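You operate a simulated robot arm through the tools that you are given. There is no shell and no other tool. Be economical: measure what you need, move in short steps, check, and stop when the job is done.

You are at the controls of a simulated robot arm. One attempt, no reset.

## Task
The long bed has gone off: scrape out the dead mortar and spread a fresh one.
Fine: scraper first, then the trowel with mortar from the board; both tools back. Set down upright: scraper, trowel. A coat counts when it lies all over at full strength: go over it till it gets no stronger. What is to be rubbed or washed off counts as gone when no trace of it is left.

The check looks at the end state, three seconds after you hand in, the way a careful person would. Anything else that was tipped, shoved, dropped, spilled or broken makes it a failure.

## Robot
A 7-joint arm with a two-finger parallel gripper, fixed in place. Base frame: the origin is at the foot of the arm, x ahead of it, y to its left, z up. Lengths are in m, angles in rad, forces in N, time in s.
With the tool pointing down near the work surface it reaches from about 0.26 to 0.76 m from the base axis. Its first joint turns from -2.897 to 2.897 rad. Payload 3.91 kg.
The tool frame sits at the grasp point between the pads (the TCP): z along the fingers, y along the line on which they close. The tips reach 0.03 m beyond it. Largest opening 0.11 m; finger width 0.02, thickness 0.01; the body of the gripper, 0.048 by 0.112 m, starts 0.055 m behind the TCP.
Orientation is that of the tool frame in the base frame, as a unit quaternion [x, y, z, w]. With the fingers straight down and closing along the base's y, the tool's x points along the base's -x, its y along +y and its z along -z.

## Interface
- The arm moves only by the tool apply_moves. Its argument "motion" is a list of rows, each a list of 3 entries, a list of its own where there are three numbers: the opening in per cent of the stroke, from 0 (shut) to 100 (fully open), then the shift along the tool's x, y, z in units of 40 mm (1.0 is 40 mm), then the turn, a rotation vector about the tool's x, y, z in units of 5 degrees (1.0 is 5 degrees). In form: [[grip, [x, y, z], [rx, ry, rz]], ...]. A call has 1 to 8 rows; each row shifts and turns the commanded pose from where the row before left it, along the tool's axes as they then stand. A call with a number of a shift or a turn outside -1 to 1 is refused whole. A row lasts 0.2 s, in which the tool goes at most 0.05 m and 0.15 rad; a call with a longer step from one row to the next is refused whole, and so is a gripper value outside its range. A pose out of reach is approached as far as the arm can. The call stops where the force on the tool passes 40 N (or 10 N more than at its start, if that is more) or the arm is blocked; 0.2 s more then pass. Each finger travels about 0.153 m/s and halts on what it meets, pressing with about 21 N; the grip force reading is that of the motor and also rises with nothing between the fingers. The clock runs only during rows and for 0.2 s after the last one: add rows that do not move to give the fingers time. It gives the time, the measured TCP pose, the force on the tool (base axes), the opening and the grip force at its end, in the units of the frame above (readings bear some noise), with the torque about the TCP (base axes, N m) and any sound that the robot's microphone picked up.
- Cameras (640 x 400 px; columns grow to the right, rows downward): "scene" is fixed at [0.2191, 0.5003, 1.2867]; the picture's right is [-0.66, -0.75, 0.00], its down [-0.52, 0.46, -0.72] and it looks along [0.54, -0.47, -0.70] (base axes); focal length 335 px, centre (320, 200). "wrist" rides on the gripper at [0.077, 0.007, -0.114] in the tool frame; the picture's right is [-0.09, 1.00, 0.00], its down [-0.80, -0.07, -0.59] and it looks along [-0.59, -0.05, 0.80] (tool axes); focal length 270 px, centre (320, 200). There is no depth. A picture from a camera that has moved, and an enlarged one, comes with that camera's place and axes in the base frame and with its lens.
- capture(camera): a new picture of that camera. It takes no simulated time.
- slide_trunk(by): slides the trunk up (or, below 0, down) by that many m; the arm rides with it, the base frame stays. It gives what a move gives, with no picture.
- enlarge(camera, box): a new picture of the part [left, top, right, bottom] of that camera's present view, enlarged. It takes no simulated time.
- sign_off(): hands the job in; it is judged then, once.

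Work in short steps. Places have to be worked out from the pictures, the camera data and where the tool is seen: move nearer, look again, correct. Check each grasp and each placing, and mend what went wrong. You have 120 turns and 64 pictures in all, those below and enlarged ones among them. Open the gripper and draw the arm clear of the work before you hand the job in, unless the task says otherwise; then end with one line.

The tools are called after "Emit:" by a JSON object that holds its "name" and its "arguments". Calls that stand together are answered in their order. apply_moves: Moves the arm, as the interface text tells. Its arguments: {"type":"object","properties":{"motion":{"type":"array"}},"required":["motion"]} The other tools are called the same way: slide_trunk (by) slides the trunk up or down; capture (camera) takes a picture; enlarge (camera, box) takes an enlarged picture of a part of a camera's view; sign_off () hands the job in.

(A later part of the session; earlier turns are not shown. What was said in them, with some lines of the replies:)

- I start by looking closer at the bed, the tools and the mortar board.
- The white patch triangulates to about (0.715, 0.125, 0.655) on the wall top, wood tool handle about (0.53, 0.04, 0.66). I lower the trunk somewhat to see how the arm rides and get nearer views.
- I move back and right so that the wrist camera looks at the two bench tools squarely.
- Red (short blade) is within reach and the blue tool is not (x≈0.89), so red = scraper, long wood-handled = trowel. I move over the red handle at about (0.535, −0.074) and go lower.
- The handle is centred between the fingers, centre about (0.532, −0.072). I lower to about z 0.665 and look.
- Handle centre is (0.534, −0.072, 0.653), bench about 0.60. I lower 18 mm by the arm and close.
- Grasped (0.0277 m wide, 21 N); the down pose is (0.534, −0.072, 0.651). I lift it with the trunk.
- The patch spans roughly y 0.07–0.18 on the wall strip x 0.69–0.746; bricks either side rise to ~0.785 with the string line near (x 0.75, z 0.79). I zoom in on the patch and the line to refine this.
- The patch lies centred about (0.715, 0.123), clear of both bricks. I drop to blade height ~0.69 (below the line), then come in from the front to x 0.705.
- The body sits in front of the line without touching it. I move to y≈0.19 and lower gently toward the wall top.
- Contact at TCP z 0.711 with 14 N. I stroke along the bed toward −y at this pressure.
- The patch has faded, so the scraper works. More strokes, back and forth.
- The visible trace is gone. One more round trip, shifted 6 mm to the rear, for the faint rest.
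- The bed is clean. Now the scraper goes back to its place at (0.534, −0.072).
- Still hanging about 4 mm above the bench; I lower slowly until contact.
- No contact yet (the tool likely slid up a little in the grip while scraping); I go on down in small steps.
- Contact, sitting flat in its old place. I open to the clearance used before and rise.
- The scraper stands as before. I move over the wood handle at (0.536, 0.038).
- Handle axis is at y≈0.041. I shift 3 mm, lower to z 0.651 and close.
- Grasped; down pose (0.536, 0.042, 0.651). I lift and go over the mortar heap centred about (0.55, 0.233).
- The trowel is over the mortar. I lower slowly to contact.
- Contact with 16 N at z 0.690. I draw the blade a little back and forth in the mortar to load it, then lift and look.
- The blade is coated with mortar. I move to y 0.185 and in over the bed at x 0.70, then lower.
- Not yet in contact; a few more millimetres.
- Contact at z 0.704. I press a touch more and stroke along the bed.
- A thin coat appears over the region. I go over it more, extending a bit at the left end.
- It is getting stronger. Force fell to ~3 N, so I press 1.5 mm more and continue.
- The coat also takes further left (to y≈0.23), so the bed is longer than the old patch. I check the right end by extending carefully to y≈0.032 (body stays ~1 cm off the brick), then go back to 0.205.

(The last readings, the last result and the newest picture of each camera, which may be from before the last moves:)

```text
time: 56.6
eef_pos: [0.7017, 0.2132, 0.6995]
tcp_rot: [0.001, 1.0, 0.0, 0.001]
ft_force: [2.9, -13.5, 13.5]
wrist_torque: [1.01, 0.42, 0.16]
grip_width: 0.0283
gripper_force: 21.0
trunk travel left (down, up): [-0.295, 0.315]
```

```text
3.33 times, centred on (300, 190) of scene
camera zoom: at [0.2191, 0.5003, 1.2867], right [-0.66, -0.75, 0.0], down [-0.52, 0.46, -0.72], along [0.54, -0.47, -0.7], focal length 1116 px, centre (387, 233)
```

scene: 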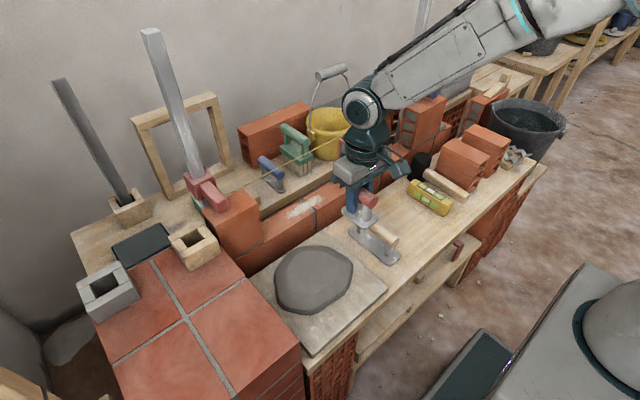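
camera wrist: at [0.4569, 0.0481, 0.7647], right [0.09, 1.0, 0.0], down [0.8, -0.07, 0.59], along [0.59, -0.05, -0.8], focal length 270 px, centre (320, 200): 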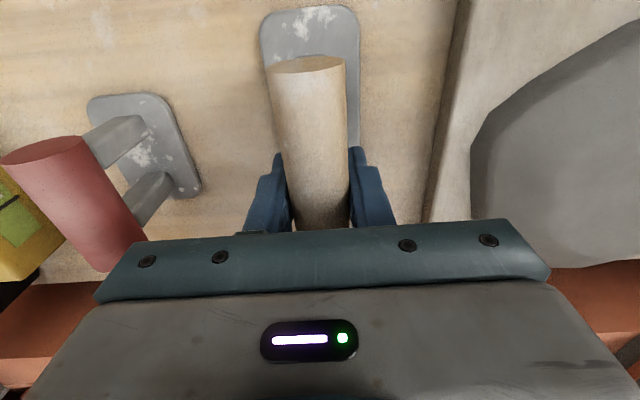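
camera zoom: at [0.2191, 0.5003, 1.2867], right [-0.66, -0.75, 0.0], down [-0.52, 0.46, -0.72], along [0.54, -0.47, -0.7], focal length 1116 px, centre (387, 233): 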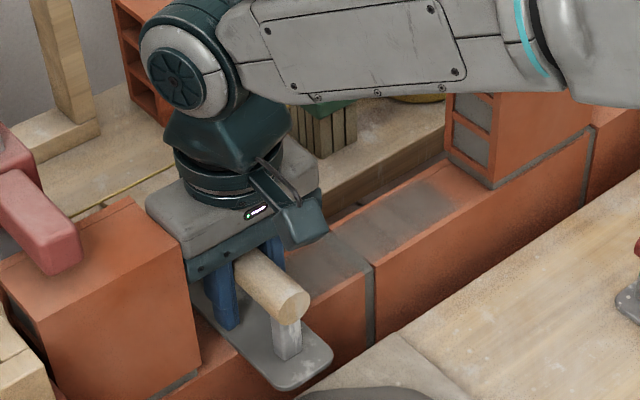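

The 13 N sideways says the hand just touched the corner brick at y 0.213 — too far. I back off at once, lift, and draw out to inspect bed and brick.

Emit:
{"name": "apply_moves", "arguments": {"motion": [[10, [0, -0.5, 0], [0, 0, 0]], [10, [0, -0.6, 0], [0, 0, 0]], [10, [0, -0.6, 0], [0, 0, 0]], [10, [0, 0, -0.6], [0, 0, 0]], [10, [0, 0, -0.6], [0, 0, 0]], [10, [0, 0, 0], [0, 0, 0]]]}}

Emit:
{"name": "apply_moves", "arguments": {"motion": [[10, [0.95, 0, 0], [0, 0, 0]], [10, [0.95, 0, 0], [0, 0, 0]], [10, [0.95, 0, 0], [0, 0, 0]], [10, [0.95, 0, 0], [0, 0, 0]], [10, [0, -1, 0], [0, 0, 0]], [10, [0, -1, 0], [0, 0, 0]], [10, [0, -1, 0], [0, 0, 0]], [10, [0, 0, 0], [0, 0, 0]]]}}

Emit:
{"name": "enlarge", "arguments": {"camera": "scene", "box": [230, 150, 370, 250]}}

```text
time: 58.0
eef_pos: [0.6994, 0.1489, 0.7463]
tcp_rot: [0.0, 1.0, -0.001, 0.0]
ft_force: [0.9, 0.1, -2.5]
wrist_torque: [-0.03, -0.01, 0.03]
grip_width: 0.0277
gripper_force: 20.9
trunk travel left (down, up): [-0.295, 0.315]
```

```text
time: 59.8
eef_pos: [0.5481, 0.0286, 0.7455]
tcp_rot: [0.0, 1.0, 0.0, 0.0]
ft_force: [-0.4, 0.1, -2.8]
wrist_torque: [0.03, 0.01, 0.04]
grip_width: 0.0277
gripper_force: 20.7
trunk travel left (down, up): [-0.295, 0.315]
```

```text
4.00 times, centred on (300, 200) of scene
camera zoom: at [0.2191, 0.5003, 1.2867], right [-0.66, -0.75, 0.0], down [-0.52, 0.46, -0.72], along [0.54, -0.47, -0.7], focal length 1339 px, centre (400, 200)
```

zoom: 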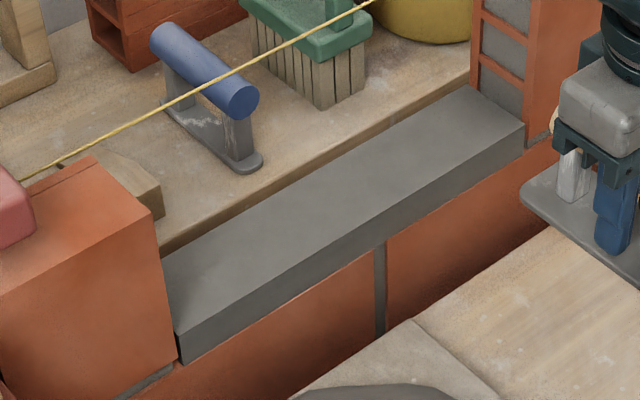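

The bed now lies as a complete full mortar slab from brick to brick, and the corner brick has not moved. Trowel goes back to (0.536, 0.042).

Emit:
{"name": "apply_moves", "arguments": {"motion": [[10, [0.3, 0.33, 0], [0, 0, 0]], [10, [0, 0, 0.9], [0, 0, 0]], [10, [0, 0, 0.8], [0, 0, 0]], [10, [0, 0, 0.4], [0, 0, 0]], [10, [0, 0, 0.1], [0, 0, 0]], [10, [0, 0, 0], [0, 0, 0]]]}}

```text
time: 61.2
eef_pos: [0.5368, 0.0422, 0.658]
tcp_rot: [0.0, 1.0, 0.001, 0.0]
ft_force: [-0.3, 0.5, -2.4]
wrist_torque: [0.01, -0.03, 0.02]
grip_width: 0.0279
gripper_force: 21.3
trunk travel left (down, up): [-0.295, 0.315]
```

Emit:
{"name": "apply_moves", "arguments": {"motion": [[10, [0, 0, 0.2], [0, 0, 0]], [10, [0, 0, 0.1], [0, 0, 0]], [10, [0, 0, 0.05], [0, 0, 0]], [10, [0, 0, 0], [0, 0, 0]]]}}

```text
time: 62.2
eef_pos: [0.5365, 0.0425, 0.6433]
tcp_rot: [0.0, 1.0, 0.001, 0.0]
ft_force: [-0.4, -0.1, -1.3]
wrist_torque: [-0.01, 0.02, -0.03]
grip_width: 0.028
gripper_force: 21.4
trunk travel left (down, up): [-0.295, 0.315]
```

Emit:
{"name": "apply_moves", "arguments": {"motion": [[10, [0, 0, 0.06], [0, 0, 0]], [10, [0, 0, 0.04], [0, 0, 0]], [10, [0, 0, 0], [0, 0, 0]]]}}

```text
time: 63.0
eef_pos: [0.536, 0.0416, 0.6403]
tcp_rot: [0.0, 1.0, 0.001, 0.0]
ft_force: [0.8, 0.5, -2.4]
wrist_torque: [0.02, -0.04, 0.03]
grip_width: 0.0278
gripper_force: 20.8
trunk travel left (down, up): [-0.295, 0.315]
```

Emit:
{"name": "apply_moves", "arguments": {"motion": [[10, [0, 0, 0.04], [0, 0, 0]], [10, [0, 0, 0.03], [0, 0, 0]], [10, [0, 0, 0], [0, 0, 0]]]}}

Emit:
{"name": "enlarge", "arguments": {"camera": "scene", "box": [320, 160, 450, 280]}}

```text
time: 63.8
eef_pos: [0.537, 0.0429, 0.6384]
tcp_rot: [0.0, 1.0, 0.0, 0.001]
ft_force: [-2.5, 1.1, 13.3]
wrist_torque: [-0.05, 0.37, -0.03]
grip_width: 0.0278
gripper_force: 21.3
trunk travel left (down, up): [-0.295, 0.315]
```

```text
3.33 times, centred on (385, 220) of scene
camera zoom: at [0.2191, 0.5003, 1.2867], right [-0.66, -0.75, 0.0], down [-0.52, 0.46, -0.72], along [0.54, -0.47, -0.7], focal length 1116 px, centre (103, 133)
```

zoom: 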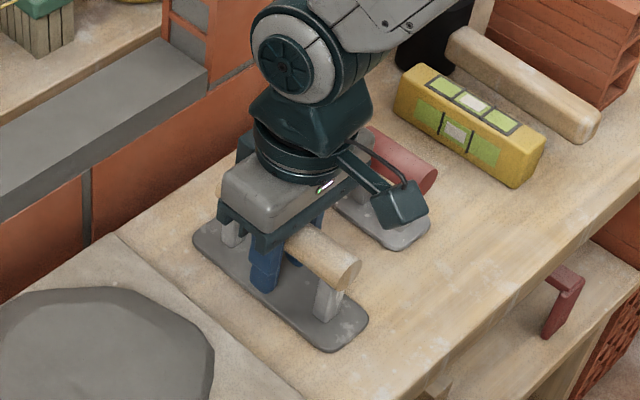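

The trowel is down in contact and flat. I open, rise and draw back clear.

Emit:
{"name": "apply_moves", "arguments": {"motion": [[60, [0, 0, -0.03], [0, 0, 0]], [60, [0, 0, 0], [0, 0, 0]], [60, [0, 0, -0.8], [0, 0, 0]], [60, [0, 0, -1], [0, 0, 0]], [60, [0, 0, -1], [0, 0, 0]], [60, [0, 0, -1], [0, 0, 0]], [60, [0, 0, 0], [0, 0, 0]]]}}

Emit:
{"name": "slide_trunk", "arguments": {"by": 0.15}}

Emit:
{"name": "apply_moves", "arguments": {"motion": [[100, [1, -0.5, 0], [0, 0, 0]], [100, [1, -0.5, 0], [0, 0, 0]], [100, [1, -0.5, 0], [0, 0, 0]], [100, [0.5, -0.5, 0], [0, 0, 0]], [100, [0, 0, 0], [0, 0, 0]], [100, [0, 0, 0], [0, 0, 0]]]}}

Emit:
{"name": "capture", "arguments": {"camera": "scene"}}

Emit:
{"name": "capture", "arguments": {"camera": "wrist"}}

Emit:
{"name": "enlarge", "arguments": {"camera": "scene", "box": [210, 130, 370, 260]}}

```text
time: 65.4
eef_pos: [0.5374, 0.044, 0.7922]
tcp_rot: [0.0, 1.0, 0.0, 0.001]
ft_force: [0.0, 0.5, 0.3]
wrist_torque: [-0.02, 0.04, -0.02]
grip_width: 0.0658
gripper_force: 0.1
trunk travel left (down, up): [-0.295, 0.315]
```

```text
time: 67.2
eef_pos: [0.5374, 0.0426, 0.9425]
tcp_rot: [0.0, 1.0, 0.0, -0.001]
ft_force: [-0.6, -0.4, -0.9]
wrist_torque: [-0.01, -0.01, -0.01]
grip_width: 0.0662
gripper_force: 0.0
trunk travel left (down, up): [-0.445, 0.165]
```

```text
time: 68.6
eef_pos: [0.3965, -0.0368, 0.9421]
tcp_rot: [0.0, 1.0, 0.0, 0.001]
ft_force: [-0.9, -0.1, -0.5]
wrist_torque: [-0.03, 0.01, 0.0]
grip_width: 0.1102
gripper_force: 0.0
trunk travel left (down, up): [-0.445, 0.165]
```

```text
30 pictures are left
```

scene: 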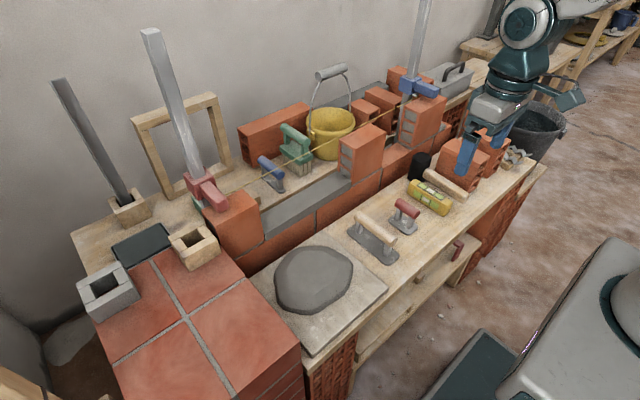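

```text
29 pictures are left
camera wrist: at [0.319, -0.0294, 1.0562], right [0.09, 1.0, 0.0], down [0.8, -0.07, 0.59], along [0.59, -0.05, -0.8], focal length 270 px, centre (320, 200)
```

wrist: 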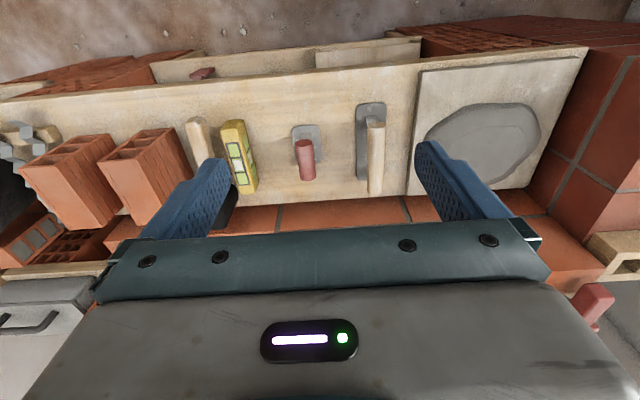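

```text
3.08 times, centred on (290, 195) of scene
camera zoom: at [0.2191, 0.5003, 1.2867], right [-0.66, -0.75, 0.0], down [-0.52, 0.46, -0.72], along [0.54, -0.47, -0.7], focal length 1030 px, centre (412, 215)
```

zoom: 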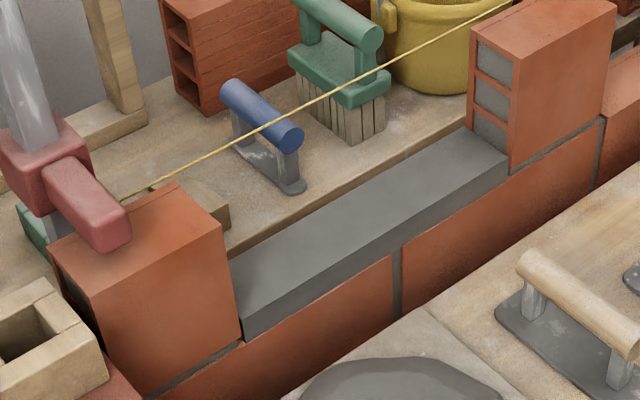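

The bed is full and even, both tools stand upright in place, nothing else has moved and the arm is clear. I hand in.

Emit:
{"name": "sign_off", "arguments": {}}

```text
The job is handed in.
```

The dead mortar is scraped out of the long bed and a fresh full coat lies from brick to brick. Scraper and trowel are back upright in their places. While spreading, the hand briefly touched the corner brick with about 13 N; the pictures afterwards show it had not moved.
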